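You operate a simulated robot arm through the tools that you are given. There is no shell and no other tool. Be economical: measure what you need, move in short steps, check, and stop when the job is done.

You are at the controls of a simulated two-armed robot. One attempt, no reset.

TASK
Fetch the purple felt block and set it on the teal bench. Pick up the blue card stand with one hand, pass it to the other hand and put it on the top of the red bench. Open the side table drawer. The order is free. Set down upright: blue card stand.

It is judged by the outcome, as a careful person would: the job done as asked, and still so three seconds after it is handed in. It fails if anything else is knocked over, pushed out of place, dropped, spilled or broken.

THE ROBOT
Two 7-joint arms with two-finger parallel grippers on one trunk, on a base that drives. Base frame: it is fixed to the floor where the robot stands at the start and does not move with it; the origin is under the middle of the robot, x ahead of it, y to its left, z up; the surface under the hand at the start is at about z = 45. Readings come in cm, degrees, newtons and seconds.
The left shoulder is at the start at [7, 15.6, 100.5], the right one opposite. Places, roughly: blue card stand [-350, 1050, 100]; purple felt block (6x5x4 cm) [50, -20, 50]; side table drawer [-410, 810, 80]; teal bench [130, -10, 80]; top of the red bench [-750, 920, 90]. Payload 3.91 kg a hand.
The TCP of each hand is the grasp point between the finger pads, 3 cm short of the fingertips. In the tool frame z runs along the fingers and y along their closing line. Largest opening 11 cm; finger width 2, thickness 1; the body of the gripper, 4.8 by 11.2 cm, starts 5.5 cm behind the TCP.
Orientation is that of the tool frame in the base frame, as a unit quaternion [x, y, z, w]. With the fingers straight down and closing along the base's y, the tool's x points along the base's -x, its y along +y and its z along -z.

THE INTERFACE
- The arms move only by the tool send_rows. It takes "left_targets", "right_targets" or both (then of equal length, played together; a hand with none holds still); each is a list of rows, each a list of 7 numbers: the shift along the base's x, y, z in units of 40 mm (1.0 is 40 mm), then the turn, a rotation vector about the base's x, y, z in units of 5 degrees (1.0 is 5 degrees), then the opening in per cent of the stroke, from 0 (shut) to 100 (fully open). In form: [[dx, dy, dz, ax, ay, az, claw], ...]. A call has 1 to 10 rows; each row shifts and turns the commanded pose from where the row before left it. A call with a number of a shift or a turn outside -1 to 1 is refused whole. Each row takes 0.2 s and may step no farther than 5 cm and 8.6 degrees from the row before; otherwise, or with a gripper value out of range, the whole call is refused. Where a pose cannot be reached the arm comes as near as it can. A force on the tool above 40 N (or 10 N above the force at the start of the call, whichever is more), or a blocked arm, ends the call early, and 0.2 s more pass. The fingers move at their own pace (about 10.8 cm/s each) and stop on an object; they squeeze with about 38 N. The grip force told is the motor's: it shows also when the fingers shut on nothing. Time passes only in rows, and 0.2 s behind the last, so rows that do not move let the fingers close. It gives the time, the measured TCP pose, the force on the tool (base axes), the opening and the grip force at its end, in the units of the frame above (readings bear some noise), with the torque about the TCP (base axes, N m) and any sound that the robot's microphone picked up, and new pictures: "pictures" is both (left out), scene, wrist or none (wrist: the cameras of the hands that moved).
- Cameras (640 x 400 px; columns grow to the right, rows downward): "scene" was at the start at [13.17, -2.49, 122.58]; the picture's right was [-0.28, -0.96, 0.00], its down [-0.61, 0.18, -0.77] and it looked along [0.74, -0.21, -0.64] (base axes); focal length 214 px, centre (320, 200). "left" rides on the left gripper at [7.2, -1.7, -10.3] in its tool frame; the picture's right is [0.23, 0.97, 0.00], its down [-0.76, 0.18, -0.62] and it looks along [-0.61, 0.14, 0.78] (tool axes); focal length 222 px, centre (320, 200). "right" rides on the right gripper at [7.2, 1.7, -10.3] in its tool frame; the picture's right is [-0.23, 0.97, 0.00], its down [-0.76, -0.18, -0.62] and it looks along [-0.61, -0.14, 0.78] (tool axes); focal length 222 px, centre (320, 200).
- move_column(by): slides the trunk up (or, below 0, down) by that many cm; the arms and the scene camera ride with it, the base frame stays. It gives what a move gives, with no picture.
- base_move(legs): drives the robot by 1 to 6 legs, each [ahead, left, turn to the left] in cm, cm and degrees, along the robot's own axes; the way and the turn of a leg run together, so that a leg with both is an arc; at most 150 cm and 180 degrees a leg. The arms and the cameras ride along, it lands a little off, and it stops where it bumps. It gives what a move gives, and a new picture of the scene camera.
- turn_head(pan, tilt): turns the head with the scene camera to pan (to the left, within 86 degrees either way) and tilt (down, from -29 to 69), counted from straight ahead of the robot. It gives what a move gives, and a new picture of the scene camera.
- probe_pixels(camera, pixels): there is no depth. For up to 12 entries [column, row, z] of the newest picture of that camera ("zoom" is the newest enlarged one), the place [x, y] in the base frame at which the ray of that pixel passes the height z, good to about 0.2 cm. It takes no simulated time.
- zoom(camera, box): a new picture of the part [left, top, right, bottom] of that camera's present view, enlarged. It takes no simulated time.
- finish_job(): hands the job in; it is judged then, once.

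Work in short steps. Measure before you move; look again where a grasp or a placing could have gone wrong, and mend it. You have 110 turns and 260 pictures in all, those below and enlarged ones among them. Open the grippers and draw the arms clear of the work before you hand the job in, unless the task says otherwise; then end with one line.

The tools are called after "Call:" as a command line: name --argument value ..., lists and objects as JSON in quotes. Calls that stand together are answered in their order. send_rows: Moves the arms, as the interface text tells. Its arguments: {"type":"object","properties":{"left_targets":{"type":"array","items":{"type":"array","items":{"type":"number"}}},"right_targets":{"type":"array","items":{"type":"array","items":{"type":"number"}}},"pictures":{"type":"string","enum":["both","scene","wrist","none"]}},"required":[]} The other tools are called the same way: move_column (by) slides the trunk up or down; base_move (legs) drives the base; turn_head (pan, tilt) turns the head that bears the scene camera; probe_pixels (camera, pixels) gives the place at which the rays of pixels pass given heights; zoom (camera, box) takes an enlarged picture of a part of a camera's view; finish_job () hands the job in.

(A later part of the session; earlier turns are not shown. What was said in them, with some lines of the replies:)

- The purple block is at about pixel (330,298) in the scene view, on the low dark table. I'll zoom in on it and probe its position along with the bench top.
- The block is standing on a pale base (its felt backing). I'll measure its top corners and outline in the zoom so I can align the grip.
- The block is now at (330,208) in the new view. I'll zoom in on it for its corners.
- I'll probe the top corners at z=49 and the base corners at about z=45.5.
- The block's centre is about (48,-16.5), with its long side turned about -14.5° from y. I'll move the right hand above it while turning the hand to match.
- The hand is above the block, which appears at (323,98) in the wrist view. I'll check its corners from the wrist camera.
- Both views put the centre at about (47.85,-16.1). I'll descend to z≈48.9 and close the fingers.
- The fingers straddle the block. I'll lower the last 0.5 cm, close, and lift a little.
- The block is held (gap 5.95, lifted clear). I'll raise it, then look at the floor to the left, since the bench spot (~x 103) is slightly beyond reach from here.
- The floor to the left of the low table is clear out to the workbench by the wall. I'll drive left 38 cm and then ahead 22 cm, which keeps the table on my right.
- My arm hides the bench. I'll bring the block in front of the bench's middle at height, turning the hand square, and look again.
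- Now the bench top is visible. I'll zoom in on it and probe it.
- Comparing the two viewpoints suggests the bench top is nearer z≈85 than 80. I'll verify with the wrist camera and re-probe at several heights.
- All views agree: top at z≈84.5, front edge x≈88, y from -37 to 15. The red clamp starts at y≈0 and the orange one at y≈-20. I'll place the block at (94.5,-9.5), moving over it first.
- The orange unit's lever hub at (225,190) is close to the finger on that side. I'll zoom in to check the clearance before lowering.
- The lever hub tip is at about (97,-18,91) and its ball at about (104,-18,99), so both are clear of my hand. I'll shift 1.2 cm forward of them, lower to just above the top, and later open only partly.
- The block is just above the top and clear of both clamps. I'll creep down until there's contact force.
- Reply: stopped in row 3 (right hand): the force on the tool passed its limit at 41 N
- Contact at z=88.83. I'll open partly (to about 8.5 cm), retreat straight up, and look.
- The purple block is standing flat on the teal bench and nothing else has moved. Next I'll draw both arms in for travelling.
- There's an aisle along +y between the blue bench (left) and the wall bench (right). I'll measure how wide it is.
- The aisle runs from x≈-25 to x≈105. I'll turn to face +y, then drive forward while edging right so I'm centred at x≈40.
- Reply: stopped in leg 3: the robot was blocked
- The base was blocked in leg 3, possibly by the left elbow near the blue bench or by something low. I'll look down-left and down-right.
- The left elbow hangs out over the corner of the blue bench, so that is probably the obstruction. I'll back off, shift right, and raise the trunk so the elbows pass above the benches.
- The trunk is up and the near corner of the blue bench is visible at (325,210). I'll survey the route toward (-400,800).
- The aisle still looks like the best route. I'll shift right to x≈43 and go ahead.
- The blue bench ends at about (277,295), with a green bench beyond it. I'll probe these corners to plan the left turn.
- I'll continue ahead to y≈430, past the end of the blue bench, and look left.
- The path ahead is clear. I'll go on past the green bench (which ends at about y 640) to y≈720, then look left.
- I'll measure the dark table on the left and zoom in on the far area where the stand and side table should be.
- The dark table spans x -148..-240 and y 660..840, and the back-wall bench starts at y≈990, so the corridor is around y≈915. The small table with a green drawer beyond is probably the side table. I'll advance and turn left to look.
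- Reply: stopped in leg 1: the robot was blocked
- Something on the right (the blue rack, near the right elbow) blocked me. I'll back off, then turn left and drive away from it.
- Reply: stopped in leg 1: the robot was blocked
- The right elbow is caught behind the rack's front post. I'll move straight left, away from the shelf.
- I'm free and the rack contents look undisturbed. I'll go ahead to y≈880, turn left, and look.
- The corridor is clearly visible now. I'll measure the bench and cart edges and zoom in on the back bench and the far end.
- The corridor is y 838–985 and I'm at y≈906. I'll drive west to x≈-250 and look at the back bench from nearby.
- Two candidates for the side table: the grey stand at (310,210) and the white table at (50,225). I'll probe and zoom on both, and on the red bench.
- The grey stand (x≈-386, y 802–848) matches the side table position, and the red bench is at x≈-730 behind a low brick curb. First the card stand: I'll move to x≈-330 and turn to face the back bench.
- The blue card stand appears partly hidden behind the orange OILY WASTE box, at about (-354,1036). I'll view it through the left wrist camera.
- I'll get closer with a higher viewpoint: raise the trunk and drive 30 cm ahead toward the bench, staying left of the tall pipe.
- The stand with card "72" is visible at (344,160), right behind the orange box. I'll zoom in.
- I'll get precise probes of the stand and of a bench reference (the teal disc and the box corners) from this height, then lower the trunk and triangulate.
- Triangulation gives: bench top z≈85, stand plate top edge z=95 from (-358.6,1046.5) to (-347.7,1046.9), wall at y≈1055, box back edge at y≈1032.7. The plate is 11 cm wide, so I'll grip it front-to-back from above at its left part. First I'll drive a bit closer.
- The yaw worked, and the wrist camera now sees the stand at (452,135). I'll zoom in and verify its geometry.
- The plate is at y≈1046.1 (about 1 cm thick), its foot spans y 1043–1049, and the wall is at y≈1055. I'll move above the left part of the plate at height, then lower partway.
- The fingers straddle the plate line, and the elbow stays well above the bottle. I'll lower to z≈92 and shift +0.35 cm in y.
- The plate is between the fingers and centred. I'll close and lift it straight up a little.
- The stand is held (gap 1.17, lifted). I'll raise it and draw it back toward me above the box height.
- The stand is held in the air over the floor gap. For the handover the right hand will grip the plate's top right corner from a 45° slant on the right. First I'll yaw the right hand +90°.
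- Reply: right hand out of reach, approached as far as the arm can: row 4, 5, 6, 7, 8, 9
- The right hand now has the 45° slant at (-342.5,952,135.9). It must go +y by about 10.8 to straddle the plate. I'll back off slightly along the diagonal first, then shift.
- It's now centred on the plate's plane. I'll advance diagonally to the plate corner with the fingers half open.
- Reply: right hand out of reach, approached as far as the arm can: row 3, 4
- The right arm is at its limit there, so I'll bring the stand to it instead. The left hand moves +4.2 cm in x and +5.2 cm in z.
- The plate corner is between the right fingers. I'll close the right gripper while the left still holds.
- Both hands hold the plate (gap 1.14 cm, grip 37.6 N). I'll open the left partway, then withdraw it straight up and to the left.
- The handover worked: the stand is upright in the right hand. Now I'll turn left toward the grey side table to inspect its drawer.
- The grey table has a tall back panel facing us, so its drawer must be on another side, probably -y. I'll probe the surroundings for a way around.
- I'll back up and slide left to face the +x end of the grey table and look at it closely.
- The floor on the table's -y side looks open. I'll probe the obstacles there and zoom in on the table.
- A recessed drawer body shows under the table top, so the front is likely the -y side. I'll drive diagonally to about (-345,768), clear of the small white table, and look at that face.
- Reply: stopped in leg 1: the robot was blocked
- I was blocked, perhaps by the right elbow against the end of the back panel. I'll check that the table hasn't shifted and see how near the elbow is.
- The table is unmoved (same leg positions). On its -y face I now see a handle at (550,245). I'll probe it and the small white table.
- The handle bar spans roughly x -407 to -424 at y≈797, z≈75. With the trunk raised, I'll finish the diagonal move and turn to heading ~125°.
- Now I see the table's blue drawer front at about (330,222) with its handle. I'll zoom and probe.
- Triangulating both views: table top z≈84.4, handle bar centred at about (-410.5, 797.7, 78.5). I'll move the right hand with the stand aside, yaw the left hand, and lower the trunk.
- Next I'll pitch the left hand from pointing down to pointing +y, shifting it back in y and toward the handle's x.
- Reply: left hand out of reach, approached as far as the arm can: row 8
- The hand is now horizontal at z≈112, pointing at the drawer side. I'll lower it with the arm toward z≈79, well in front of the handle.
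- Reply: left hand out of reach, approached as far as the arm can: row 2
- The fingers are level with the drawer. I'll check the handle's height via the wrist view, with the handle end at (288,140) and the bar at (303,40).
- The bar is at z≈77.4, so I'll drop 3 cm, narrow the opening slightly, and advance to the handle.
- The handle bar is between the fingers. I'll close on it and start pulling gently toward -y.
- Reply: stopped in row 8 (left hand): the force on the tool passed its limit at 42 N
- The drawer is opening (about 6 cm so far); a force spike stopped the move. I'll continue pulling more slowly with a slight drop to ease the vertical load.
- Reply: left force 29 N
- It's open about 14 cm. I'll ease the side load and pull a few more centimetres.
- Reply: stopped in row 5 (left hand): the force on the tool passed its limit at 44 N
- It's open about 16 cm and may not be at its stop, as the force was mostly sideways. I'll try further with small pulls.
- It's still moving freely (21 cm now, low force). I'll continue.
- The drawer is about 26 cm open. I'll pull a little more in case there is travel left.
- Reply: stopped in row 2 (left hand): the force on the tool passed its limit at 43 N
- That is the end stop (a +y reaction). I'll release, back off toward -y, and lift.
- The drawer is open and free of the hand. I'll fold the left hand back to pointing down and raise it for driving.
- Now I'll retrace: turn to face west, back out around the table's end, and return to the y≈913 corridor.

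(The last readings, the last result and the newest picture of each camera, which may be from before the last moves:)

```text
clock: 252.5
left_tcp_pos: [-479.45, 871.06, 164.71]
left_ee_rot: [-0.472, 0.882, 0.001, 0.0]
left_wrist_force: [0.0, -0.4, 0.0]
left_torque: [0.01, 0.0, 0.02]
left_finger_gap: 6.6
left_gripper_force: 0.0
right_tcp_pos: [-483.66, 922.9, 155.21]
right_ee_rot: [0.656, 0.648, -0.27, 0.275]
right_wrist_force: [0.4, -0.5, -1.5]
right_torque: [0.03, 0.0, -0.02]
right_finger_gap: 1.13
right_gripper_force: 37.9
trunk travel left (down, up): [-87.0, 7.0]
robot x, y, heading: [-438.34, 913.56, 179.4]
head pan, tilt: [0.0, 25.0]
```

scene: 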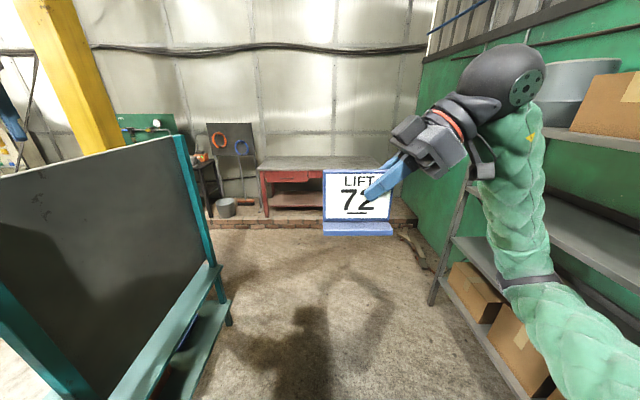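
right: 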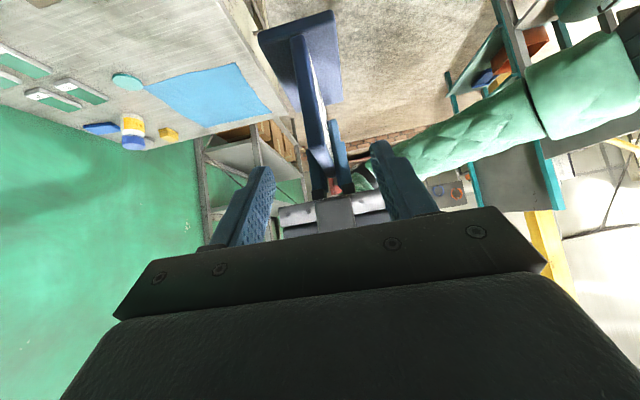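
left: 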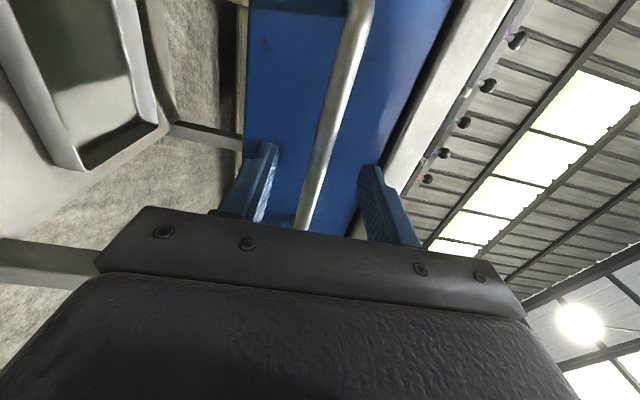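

The corridor ahead runs between the teal board (left) and the shelf (right), with the brick curb in front of the red bench. I'll measure them.

Call:
probe_pixels --camera "scene" --pixels '[[230, 324, 0], [434, 303, 0], [420, 270, 0], [400, 236, 0], [300, 228, 0], [300, 219, 10], [270, 217, 10], [213, 290, 0], [180, 140, 150], [413, 232, 0]]'

Call:
zoom --camera "scene" --box '[180, 130, 440, 290]'

```text
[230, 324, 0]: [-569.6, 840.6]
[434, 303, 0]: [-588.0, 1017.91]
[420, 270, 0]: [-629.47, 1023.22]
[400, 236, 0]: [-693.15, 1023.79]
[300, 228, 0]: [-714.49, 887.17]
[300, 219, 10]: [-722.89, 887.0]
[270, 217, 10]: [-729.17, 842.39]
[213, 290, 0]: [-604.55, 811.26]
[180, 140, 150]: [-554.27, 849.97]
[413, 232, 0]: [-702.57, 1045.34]
```

```text
2.46 times, centred on (310, 210) of scene
```

zoom: 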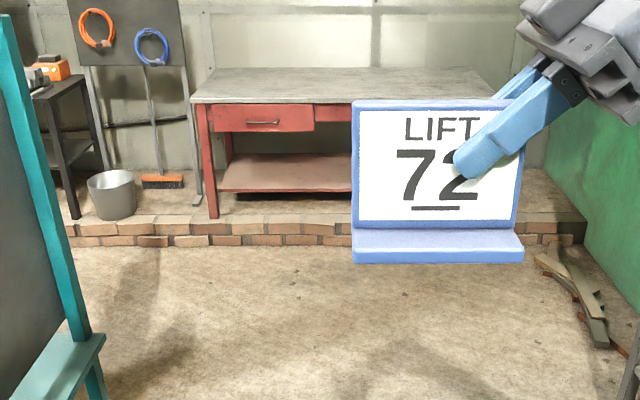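

The board's edge is at y≈850 and the shelf starts at y≈1018, so I'll centre at y≈932 and go to x≈-640. The curb is at x≈-715.

Call:
base_move --legs '[[15, -19, 0], [145, 0, 0], [30, 0, 0]]'

Call:
turn_head --pan 0 --tilt 45

```text
clock: 262.8
left_tcp_pos: [-667.76, 887.6, 164.6]
left_ee_rot: [-0.483, 0.876, 0.002, -0.002]
left_wrist_force: [0.6, 0.0, 0.6]
left_torque: [-0.02, 0.03, 0.02]
left_finger_gap: 6.6
left_gripper_force: 0.1
right_tcp_pos: [-673.16, 939.51, 155.22]
right_ee_rot: [0.648, 0.657, -0.267, 0.278]
right_wrist_force: [0.0, 1.0, -0.2]
right_torque: [0.01, 0.01, -0.01]
right_finger_gap: 1.14
right_gripper_force: 37.4
trunk travel left (down, up): [-87.0, 7.0]
robot x, y, heading: [-627.56, 931.24, -178.9]
head pan, tilt: [0.0, 25.0]
```

scene: 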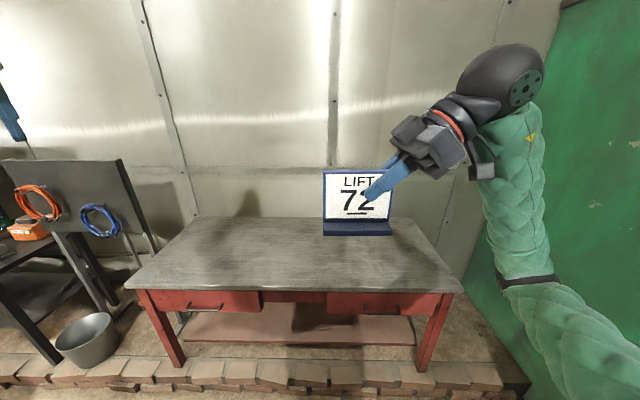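

```text
clock: 263.6
left_tcp_pos: [-667.95, 887.69, 164.65]
left_ee_rot: [-0.484, 0.875, 0.001, 0.0]
left_wrist_force: [-0.7, 0.2, 0.3]
left_torque: [-0.01, -0.04, 0.03]
left_finger_gap: 6.59
left_gripper_force: 0.0
right_tcp_pos: [-673.44, 939.5, 155.08]
right_ee_rot: [0.648, 0.657, -0.266, 0.279]
right_wrist_force: [-0.1, -0.3, -0.7]
right_torque: [-0.01, -0.05, 0.02]
right_finger_gap: 1.16
right_gripper_force: 37.5
trunk travel left (down, up): [-87.0, 7.0]
robot x, y, heading: [-627.8, 931.35, -178.8]
head pan, tilt: [0.0, 45.0]
```

scene: 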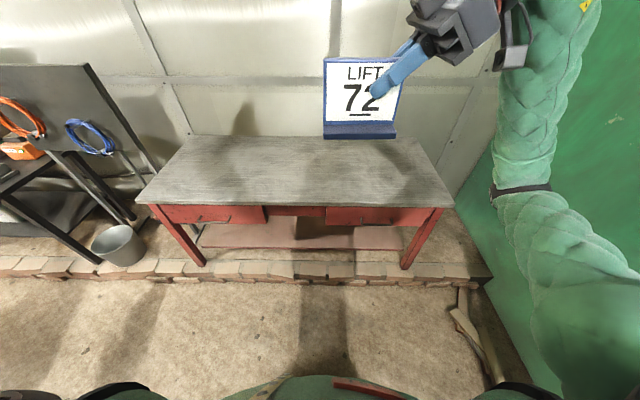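

The red bench top is empty. I'll probe its corners now, then lower the trunk and probe again to get its height.

Call:
probe_pixels --camera "scene" --pixels '[[136, 203, 85], [136, 203, 90], [136, 203, 95], [453, 207, 85], [453, 207, 90], [453, 207, 95], [188, 136, 90], [418, 138, 90], [405, 266, 10]]'

Call:
move_column --by -22

Call:
turn_head --pan 0 --tilt 40

```text
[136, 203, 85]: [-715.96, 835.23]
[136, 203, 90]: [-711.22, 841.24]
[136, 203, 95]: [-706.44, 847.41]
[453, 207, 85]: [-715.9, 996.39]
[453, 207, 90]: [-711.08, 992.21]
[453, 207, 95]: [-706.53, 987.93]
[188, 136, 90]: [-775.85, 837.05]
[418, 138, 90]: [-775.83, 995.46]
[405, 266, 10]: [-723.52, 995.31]
```

```text
clock: 265.9
left_tcp_pos: [-667.74, 887.69, 142.54]
left_ee_rot: [-0.484, 0.875, 0.001, -0.002]
left_wrist_force: [-0.7, 0.3, -0.2]
left_torque: [0.02, 0.0, 0.0]
left_finger_gap: 6.61
left_gripper_force: 0.1
right_tcp_pos: [-673.29, 939.49, 133.11]
right_ee_rot: [0.648, 0.657, -0.267, 0.278]
right_wrist_force: [-0.8, -0.6, -0.8]
right_torque: [0.03, -0.01, 0.02]
right_finger_gap: 1.16
right_gripper_force: 37.2
trunk travel left (down, up): [-65.0, 29.0]
robot x, y, heading: [-627.95, 931.4, -179.3]
head pan, tilt: [0.0, 45.0]
```

```text
clock: 266.6
left_tcp_pos: [-667.94, 887.58, 142.64]
left_ee_rot: [-0.483, 0.875, 0.002, -0.001]
left_wrist_force: [-0.5, -0.2, 0.2]
left_torque: [0.02, 0.0, -0.02]
left_finger_gap: 6.6
left_gripper_force: 0.0
right_tcp_pos: [-673.4, 939.49, 133.19]
right_ee_rot: [0.648, 0.657, -0.267, 0.278]
right_wrist_force: [0.9, -0.2, 0.0]
right_torque: [0.03, 0.02, 0.0]
right_finger_gap: 1.16
right_gripper_force: 38.1
trunk travel left (down, up): [-65.0, 29.0]
robot x, y, heading: [-627.8, 931.3, -178.9]
head pan, tilt: [0.0, 40.0]
```

scene: 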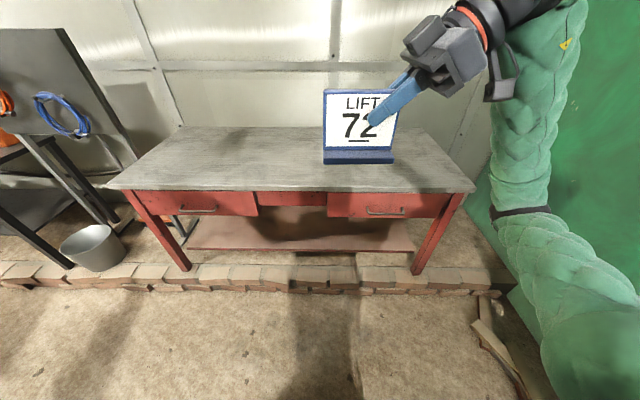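

Call:
probe_pixels --camera "scene" --pixels '[[106, 188, 85], [106, 188, 90], [106, 188, 95], [475, 191, 85], [475, 191, 90], [475, 191, 95], [180, 128, 90], [418, 270, 10]]'

```text
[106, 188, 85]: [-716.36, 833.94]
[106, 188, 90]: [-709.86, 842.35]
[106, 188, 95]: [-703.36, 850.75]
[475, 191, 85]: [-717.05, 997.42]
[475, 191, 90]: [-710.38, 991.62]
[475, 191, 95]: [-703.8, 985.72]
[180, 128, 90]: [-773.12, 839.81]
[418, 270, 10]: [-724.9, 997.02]
```

The bench top is at z≈87, front edge x≈-714, y 836–995. I'll drive 32 cm closer, then extend the right arm over the bench at height, keeping the trunk where it is.

Call:
base_move --legs '[[32, 0, 0]]'

Call:
send_rows --right_targets '[[-0.9, 0, 0, 0, 0, 0, 0], [-0.9, 0, 0, 0, 0, 0, 0], [-0.9, 0, 0, 0, 0, 0, 0], [-0.9, 0, 0, 0, 0, 0, 0], [-0.9, 0, 0, 0, 0, 0, 0], [-0.9, 0, 0, 0, 0, 0, 0], [-0.9, 0, 0, 0, 0, 0, 0], [-0.6, 0, 0, 0, 0, 0, 0], [0, 0, 0, 0, 0, 0, 0]]' --pictures "scene"

```text
clock: 268.7
left_tcp_pos: [-699.22, 886.92, 142.67]
left_ee_rot: [-0.486, 0.874, 0.001, -0.001]
left_wrist_force: [0.3, -0.5, 0.2]
left_torque: [-0.01, -0.01, 0.02]
left_finger_gap: 6.61
left_gripper_force: 0.0
right_tcp_pos: [-704.98, 938.82, 133.22]
right_ee_rot: [0.646, 0.659, -0.265, 0.279]
right_wrist_force: [0.4, 0.0, -0.3]
right_torque: [-0.01, -0.04, 0.04]
right_finger_gap: 1.13
right_gripper_force: 37.8
trunk travel left (down, up): [-65.0, 29.0]
robot x, y, heading: [-659.46, 930.39, -178.7]
head pan, tilt: [0.0, 40.0]
```

scene: 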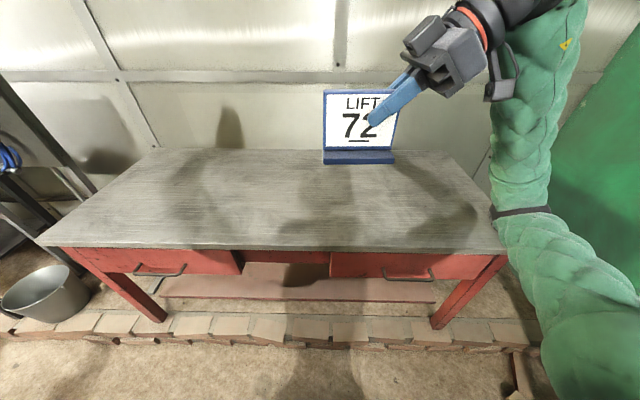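

```text
clock: 270.7
left_tcp_pos: [-699.19, 886.79, 142.69]
left_ee_rot: [-0.487, 0.874, 0.001, -0.001]
left_wrist_force: [-0.9, -0.7, -0.1]
left_torque: [0.02, 0.04, -0.02]
left_finger_gap: 6.6
left_gripper_force: 0.0
right_tcp_pos: [-714.95, 935.78, 137.48]
right_ee_rot: [0.649, 0.656, -0.265, 0.281]
right_wrist_force: [-0.5, 0.3, -0.3]
right_torque: [0.02, -0.01, 0.01]
right_finger_gap: 1.15
right_gripper_force: 38.1
right hand out of reach, approached as far as the arm can: row 3, 4, 5, 6, 7, 8
trunk travel left (down, up): [-65.0, 29.0]
robot x, y, heading: [-659.53, 930.75, -179.1]
head pan, tilt: [0.0, 40.0]
```

scene: 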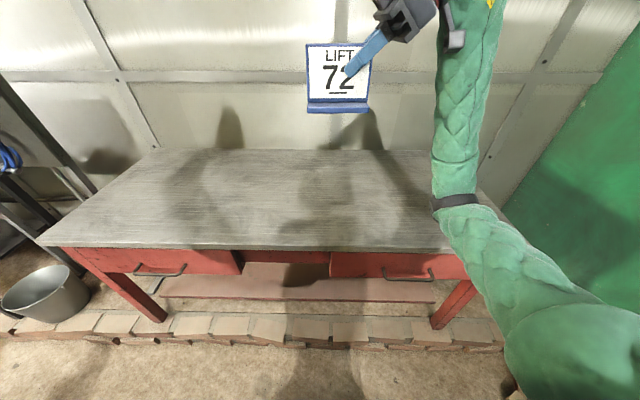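

This tilt direction limits the reach. Turning the hand about the vertical so it points forward-down is more natural and keeps the stand upright. I'll yaw it clockwise about 80° in the air.

Call:
send_rows --right_targets '[[0.2, 0, 0, 0, 0, -1, 0], [0.2, 0.1, 0, 0, 0, -1, 0], [0, 0.1, 0, 0, 0, -1, 0], [0, 0.1, 0, 0, 0, -1, 0], [0, 0.1, 0, 0, 0, -1, 0], [0, 0.1, 0, 0, 0, -1, 0], [0, 0.1, 0, 0, 0, -1, 0], [0, 0.1, 0, 0, 0, -1, 0], [0, 0.1, 0, 0, 0, -1, 0], [0, 0.1, 0, 0, 0, -1, 0]]' --pictures "none"

Call:
send_rows --right_targets '[[0, 0.1, 0, 0, 0, -1, 0], [0, 0.1, 0, 0, 0, -1, 0], [0, 0.1, 0, 0, 0, -1, 0], [0, 0.1, 0, 0, 0, -1, 0], [0, 0.1, 0, 0, 0, -1, 0], [0, 0.1, 0, 0, 0, -1, 0], [0, 0, 0, 0, 0, 0, 0]]' --pictures "both"

```text
clock: 272.9
left_tcp_pos: [-699.0, 886.88, 142.72]
left_ee_rot: [-0.486, 0.874, 0.001, -0.001]
left_wrist_force: [-0.2, -0.6, -0.3]
left_torque: [0.01, 0.02, 0.01]
left_finger_gap: 6.6
left_gripper_force: 0.0
right_tcp_pos: [-713.19, 939.55, 137.7]
right_ee_rot: [0.865, 0.323, -0.358, 0.14]
right_wrist_force: [0.0, 0.8, -1.3]
right_torque: [0.03, -0.02, 0.0]
right_finger_gap: 1.16
right_gripper_force: 37.9
trunk travel left (down, up): [-65.0, 29.0]
robot x, y, heading: [-659.53, 930.65, -178.9]
head pan, tilt: [0.0, 40.0]
```

```text
clock: 274.5
left_tcp_pos: [-699.21, 886.85, 142.78]
left_ee_rot: [-0.487, 0.873, 0.001, -0.002]
left_wrist_force: [-0.6, -0.1, -0.1]
left_torque: [0.0, 0.01, -0.04]
left_finger_gap: 6.59
left_gripper_force: 0.1
right_tcp_pos: [-713.25, 941.96, 137.7]
right_ee_rot: [0.919, 0.088, -0.383, 0.043]
right_wrist_force: [-0.1, 0.8, -1.4]
right_torque: [-0.01, -0.04, 0.0]
right_finger_gap: 1.16
right_gripper_force: 38.1
trunk travel left (down, up): [-65.0, 29.0]
robot x, y, heading: [-659.16, 930.57, -178.9]
head pan, tilt: [0.0, 40.0]
```

scene: 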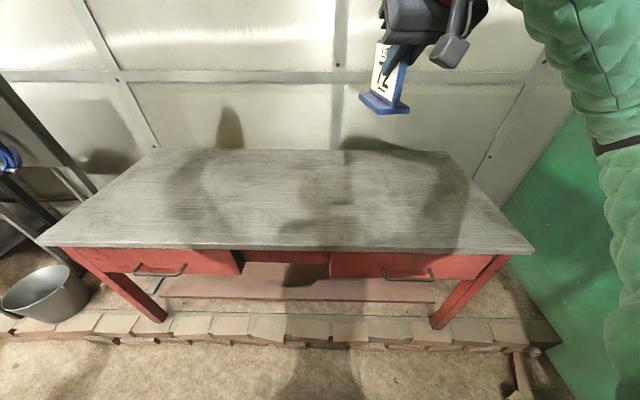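
right: 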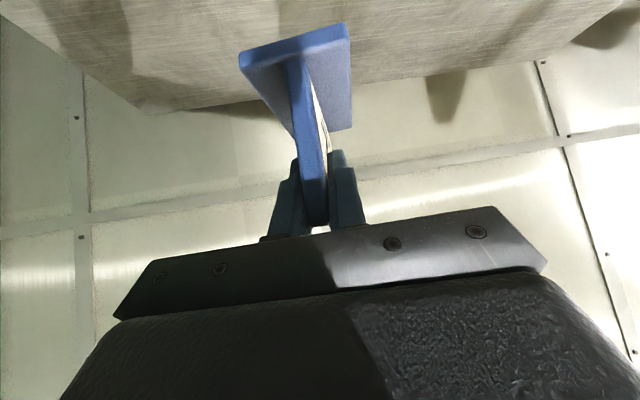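

The hand now points forward-down with the stand upright. I'll extend forward 20 cm and lower partway.

Call:
send_rows --right_targets '[[-0.9, 0, 0, 0, 0, 0, 0], [-0.9, 0, 0, 0, 0, 0, 0], [-0.9, 0, 0, 0, 0, 0, 0], [-0.9, 0, 0, 0, 0, 0, 0], [-0.9, 0, -0.3, 0, 0, 0, 0], [0, 0, -0.9, 0, 0, 0, 0], [0, 0, -0.9, 0, 0, 0, 0], [0, 0, -0.9, 0, 0, 0, 0], [0, 0, -0.9, 0, 0, 0, 0], [0, 0, -0.9, 0, 0, 0, 0]]' --pictures "both"

```text
clock: 276.7
left_tcp_pos: [-699.28, 886.92, 142.56]
left_ee_rot: [-0.487, 0.873, 0.0, -0.001]
left_wrist_force: [0.0, 1.1, -0.2]
left_torque: [0.0, -0.03, 0.01]
left_finger_gap: 6.62
left_gripper_force: 0.1
right_tcp_pos: [-731.39, 942.08, 118.55]
right_ee_rot: [0.919, 0.09, -0.382, 0.043]
right_wrist_force: [-0.8, -0.3, -1.0]
right_torque: [-0.02, -0.02, -0.01]
right_finger_gap: 1.15
right_gripper_force: 38.2
trunk travel left (down, up): [-65.0, 29.0]
robot x, y, heading: [-659.66, 930.3, -178.6]
head pan, tilt: [0.0, 40.0]
```

scene: 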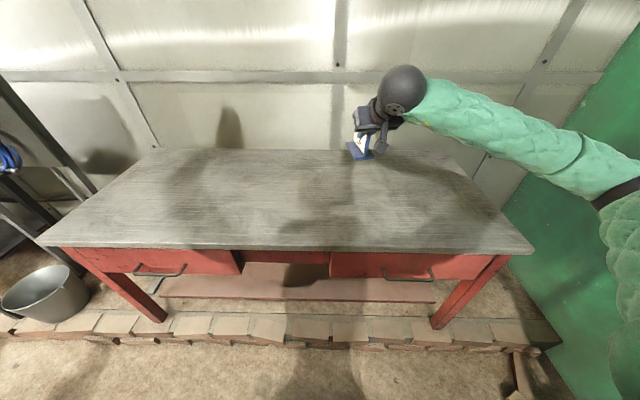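
right: 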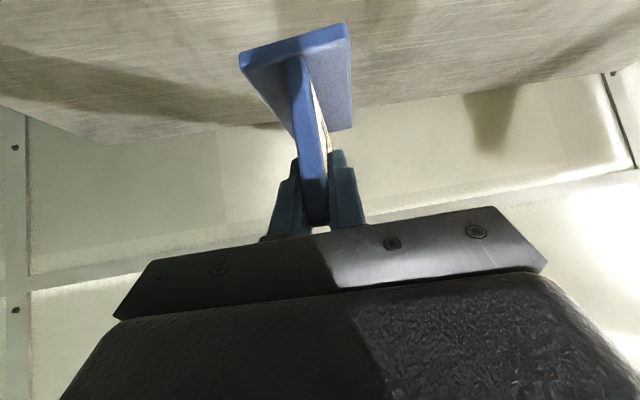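

It's extended over the bench. I'll lower to just above the top (contact is expected near TCP z≈95).

Call:
send_rows --right_targets '[[0, 0, -0.8, 0, 0, 0, 0], [0, 0, -0.8, 0, 0, 0, 0], [0, 0, -0.8, 0, 0, 0, 0], [0, 0, -0.8, 0, 0, 0, 0], [0, 0, -0.8, 0, 0, 0, 0], [0, 0, -0.8, 0, 0, 0, 0], [0, 0, -0.4, 0, 0, 0, 0], [0, 0, 0, 0, 0, 0, 0]]' --pictures "both"

Call:
zoom --camera "scene" --box '[290, 100, 470, 220]'

```text
clock: 278.5
left_tcp_pos: [-699.04, 886.85, 142.76]
left_ee_rot: [-0.487, 0.873, 0.001, -0.001]
left_wrist_force: [0.1, 0.0, 0.3]
left_torque: [0.02, 0.02, 0.0]
left_finger_gap: 6.6
left_gripper_force: 0.0
right_tcp_pos: [-731.43, 941.9, 97.61]
right_ee_rot: [0.918, 0.089, -0.383, 0.043]
right_wrist_force: [0.0, 0.4, -0.6]
right_torque: [0.0, -0.04, -0.01]
right_finger_gap: 1.16
right_gripper_force: 37.9
trunk travel left (down, up): [-65.0, 29.0]
robot x, y, heading: [-659.48, 930.45, -178.6]
head pan, tilt: [0.0, 40.0]
```

scene: 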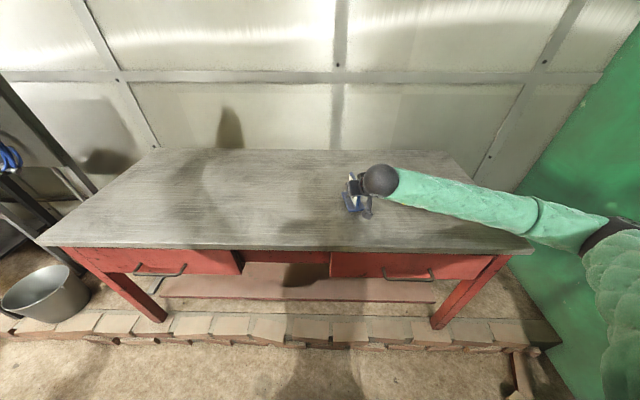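
right: 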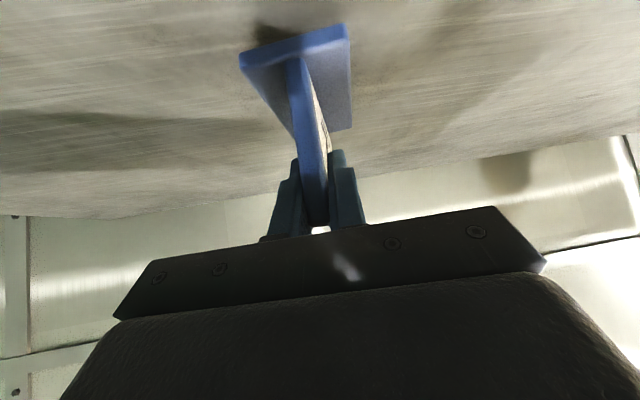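

```text
3.33 times, centred on (380, 160) of scene
```

zoom: 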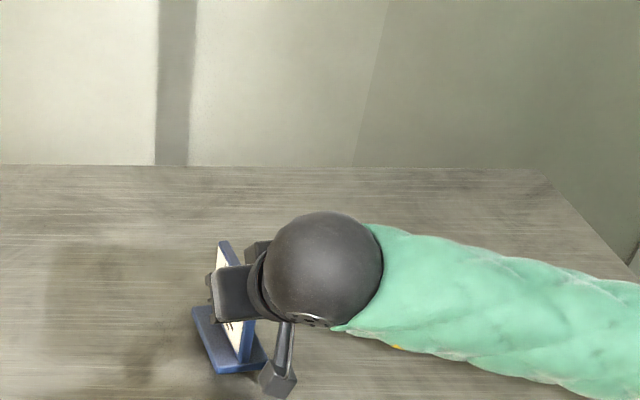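

The stand is about 2–3 cm above the top, well inside the edges. I'll creep down until contact.

Call:
send_rows --right_targets '[[0, 0, -0.15, 0, 0, 0, 0], [0, 0, -0.15, 0, 0, 0, 0], [0, 0, -0.12, 0, 0, 0, 0], [0, 0, -0.1, 0, 0, 0, 0], [0, 0, -0.1, 0, 0, 0, 0], [0, 0, -0.08, 0, 0, 0, 0], [0, 0, -0.08, 0, 0, 0, 0], [0, 0, 0, 0, 0, 0, 0]]' --pictures "wrist"

```text
clock: 280.3
left_tcp_pos: [-698.83, 886.87, 142.77]
left_ee_rot: [-0.486, 0.874, 0.002, -0.002]
left_wrist_force: [0.1, -0.2, 0.1]
left_torque: [-0.03, 0.02, -0.01]
left_finger_gap: 6.61
left_gripper_force: 0.0
right_tcp_pos: [-731.3, 942.02, 94.83]
right_ee_rot: [0.918, 0.088, -0.385, 0.042]
right_wrist_force: [-2.9, 4.1, 36.0]
right_torque: [0.66, 0.1, -0.15]
right_finger_gap: 1.16
right_gripper_force: 37.6
trunk travel left (down, up): [-65.0, 29.0]
robot x, y, heading: [-659.27, 930.56, -178.8]
head pan, tilt: [0.0, 40.0]
```

right: 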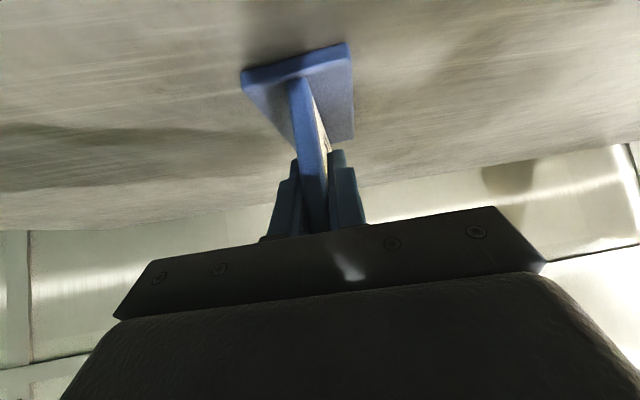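

Firm contact at z=94.8. I'll relieve the press slightly, open, and retreat back along the tool axis.

Call:
send_rows --right_targets '[[0, 0, 0.05, 0, 0, 0, 0], [0, 0, 0, 0, 0, 0, 10], [0, 0, 0, 0, 0, 0, 25], [0, 0, 0, 0, 0, 0, 40], [0, 0, 0, 0, 0, 0, 40], [0.35, 0.06, 0.36, 0, 0, 0, 40], [0.6, 0.1, 0.62, 0, 0, 0, 40], [0.6, 0.1, 0.62, 0, 0, 0, 40], [0.6, 0.1, 0.62, 0, 0, 0, 40], [0.3, 0.05, 0.9, 0, 0, 0, 40]]' --pictures "both"

Call:
zoom --camera "scene" --box '[290, 100, 470, 220]'

```text
clock: 282.5
left_tcp_pos: [-699.01, 886.86, 142.66]
left_ee_rot: [-0.486, 0.874, 0.002, -0.001]
left_wrist_force: [0.9, -0.6, 0.2]
left_torque: [0.02, 0.01, -0.01]
left_finger_gap: 6.6
left_gripper_force: 0.0
right_tcp_pos: [-721.34, 943.41, 107.36]
right_ee_rot: [0.919, 0.089, -0.383, 0.043]
right_wrist_force: [0.2, -0.6, -0.3]
right_torque: [-0.04, 0.0, 0.0]
right_finger_gap: 4.41
right_gripper_force: 0.0
trunk travel left (down, up): [-65.0, 29.0]
robot x, y, heading: [-659.4, 930.24, -178.7]
head pan, tilt: [0.0, 40.0]
```

scene: 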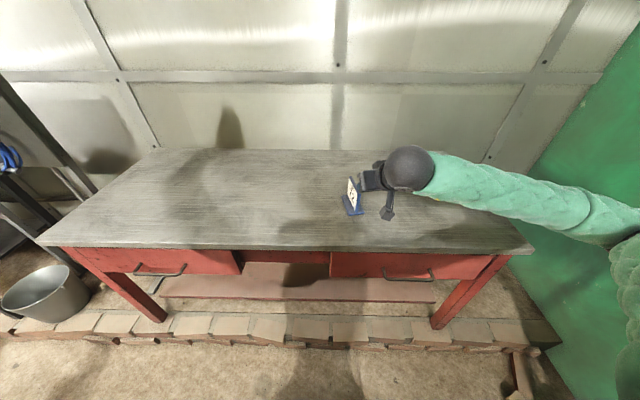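
right: 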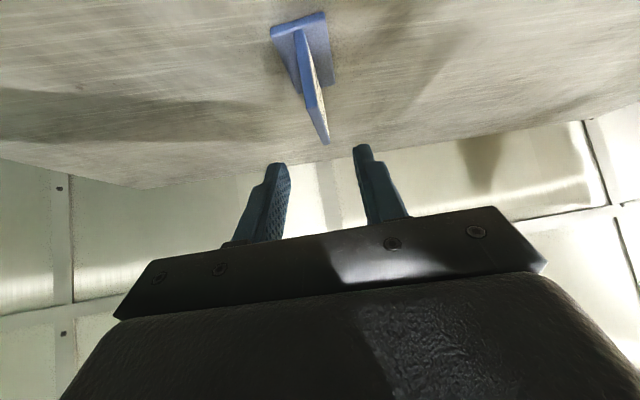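

```text
3.33 times, centred on (380, 160) of scene
```

zoom: 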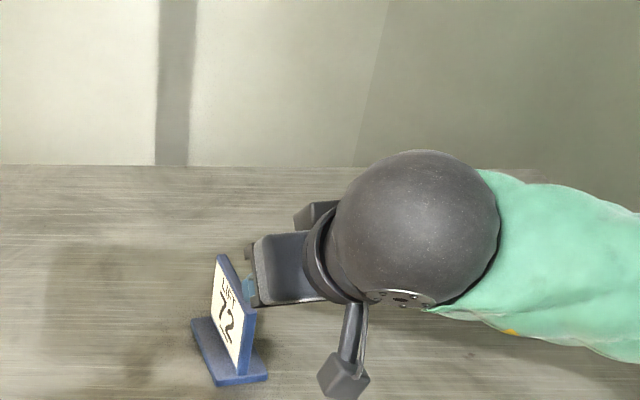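

The stand is standing upright, free of the fingers, on the red bench. I'll raise the right hand clear and pull it back.

Call:
send_rows --right_targets '[[0.2, 0, 0.9, 0, 0, 0, 60], [0.2, 0, 0.9, 0, 0, 0, 60], [0.2, 0, 0.9, 0, 0, 0, 60], [0.3, 0, 0.9, 0, 0, 0, 60], [0.6, 0, 0.7, 0, 0, 0, 60], [0.8, 0, 0.4, 0, 0, 0, 60], [0.6, 0, 0, 0, 0, 0, 60], [0, 0, 0, 0, 0, 0, 60]]' --pictures "none"

Call:
base_move --legs '[[-30, 0, 0]]'

Call:
zoom --camera "scene" --box '[240, 70, 480, 220]'

```text
clock: 284.3
left_tcp_pos: [-699.04, 887.02, 142.72]
left_ee_rot: [-0.486, 0.874, 0.001, -0.002]
left_wrist_force: [-0.3, 0.0, 0.9]
left_torque: [0.01, 0.0, -0.03]
left_finger_gap: 6.61
left_gripper_force: 0.1
right_tcp_pos: [-712.47, 942.73, 127.6]
right_ee_rot: [0.919, 0.09, -0.381, 0.044]
right_wrist_force: [-0.3, 0.9, 0.8]
right_torque: [0.0, -0.01, -0.02]
right_finger_gap: 6.59
right_gripper_force: 0.0
right hand out of reach, approached as far as the arm can: row 6, 7
trunk travel left (down, up): [-65.0, 29.0]
robot x, y, heading: [-658.94, 930.04, -178.9]
head pan, tilt: [0.0, 40.0]
```

```text
clock: 286.3
left_tcp_pos: [-669.17, 887.35, 142.59]
left_ee_rot: [-0.487, 0.874, 0.002, -0.001]
left_wrist_force: [0.3, 0.6, 0.9]
left_torque: [0.03, 0.01, -0.03]
left_finger_gap: 6.6
left_gripper_force: 0.1
right_tcp_pos: [-682.7, 943.29, 127.59]
right_ee_rot: [0.919, 0.09, -0.382, 0.043]
right_wrist_force: [0.2, 0.3, 0.2]
right_torque: [-0.01, 0.05, 0.01]
right_finger_gap: 6.61
right_gripper_force: 0.1
trunk travel left (down, up): [-65.0, 29.0]
robot x, y, heading: [-629.27, 931.04, -178.7]
head pan, tilt: [0.0, 40.0]
```

scene: 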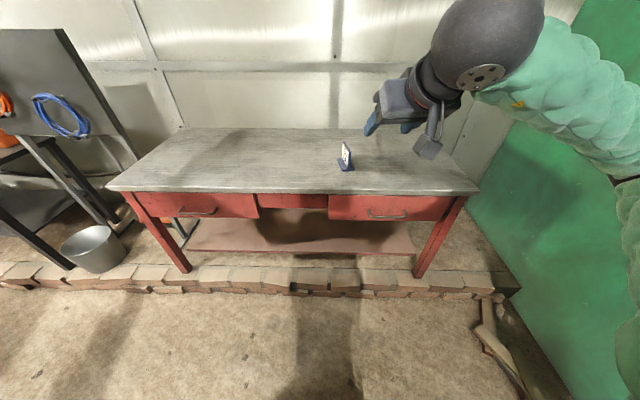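

```text
2.67 times, centred on (360, 145) of scene
```

zoom: 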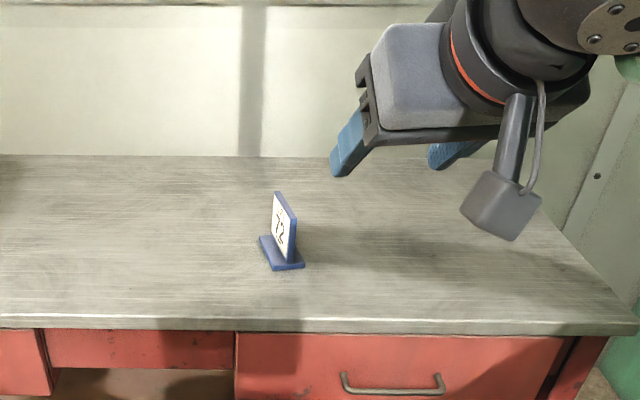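

The stand stands upright on the red bench and both arms are clear. I'll open both grippers fully, then hand in.

Call:
send_rows --left_targets '[[0, 0, 0, 0, 0, 0, 100], [0, 0, 0, 0, 0, 0, 100], [0, 0, 0, 0, 0, 0, 100]]' --right_targets '[[0, 0, 0, 0, 0, 0, 100], [0, 0, 0, 0, 0, 0, 100], [0, 0, 0, 0, 0, 0, 100]]' --pictures "none"

Call:
finish_job

```text
clock: 287.1
left_tcp_pos: [-669.32, 887.41, 142.57]
left_ee_rot: [-0.487, 0.873, 0.001, -0.001]
left_wrist_force: [-0.5, 0.7, 0.7]
left_torque: [0.01, -0.03, -0.04]
left_finger_gap: 11.0
left_gripper_force: 0.0
right_tcp_pos: [-682.7, 943.16, 127.6]
right_ee_rot: [0.919, 0.089, -0.381, 0.042]
right_wrist_force: [-0.6, -0.7, -0.5]
right_torque: [0.01, 0.0, 0.01]
right_finger_gap: 10.99
right_gripper_force: 0.2
trunk travel left (down, up): [-65.0, 29.0]
robot x, y, heading: [-629.41, 931.1, -178.5]
head pan, tilt: [0.0, 40.0]
```

```text
The job is handed in.
```

The purple felt block is on the teal bench, the blue card stand was passed from the left hand to the right and set upright on the red bench, and the side table drawer is pulled out to its stop; while driving I bumped the blue bench, the blue rack and the side table's back panel, but saw nothing disturbed.
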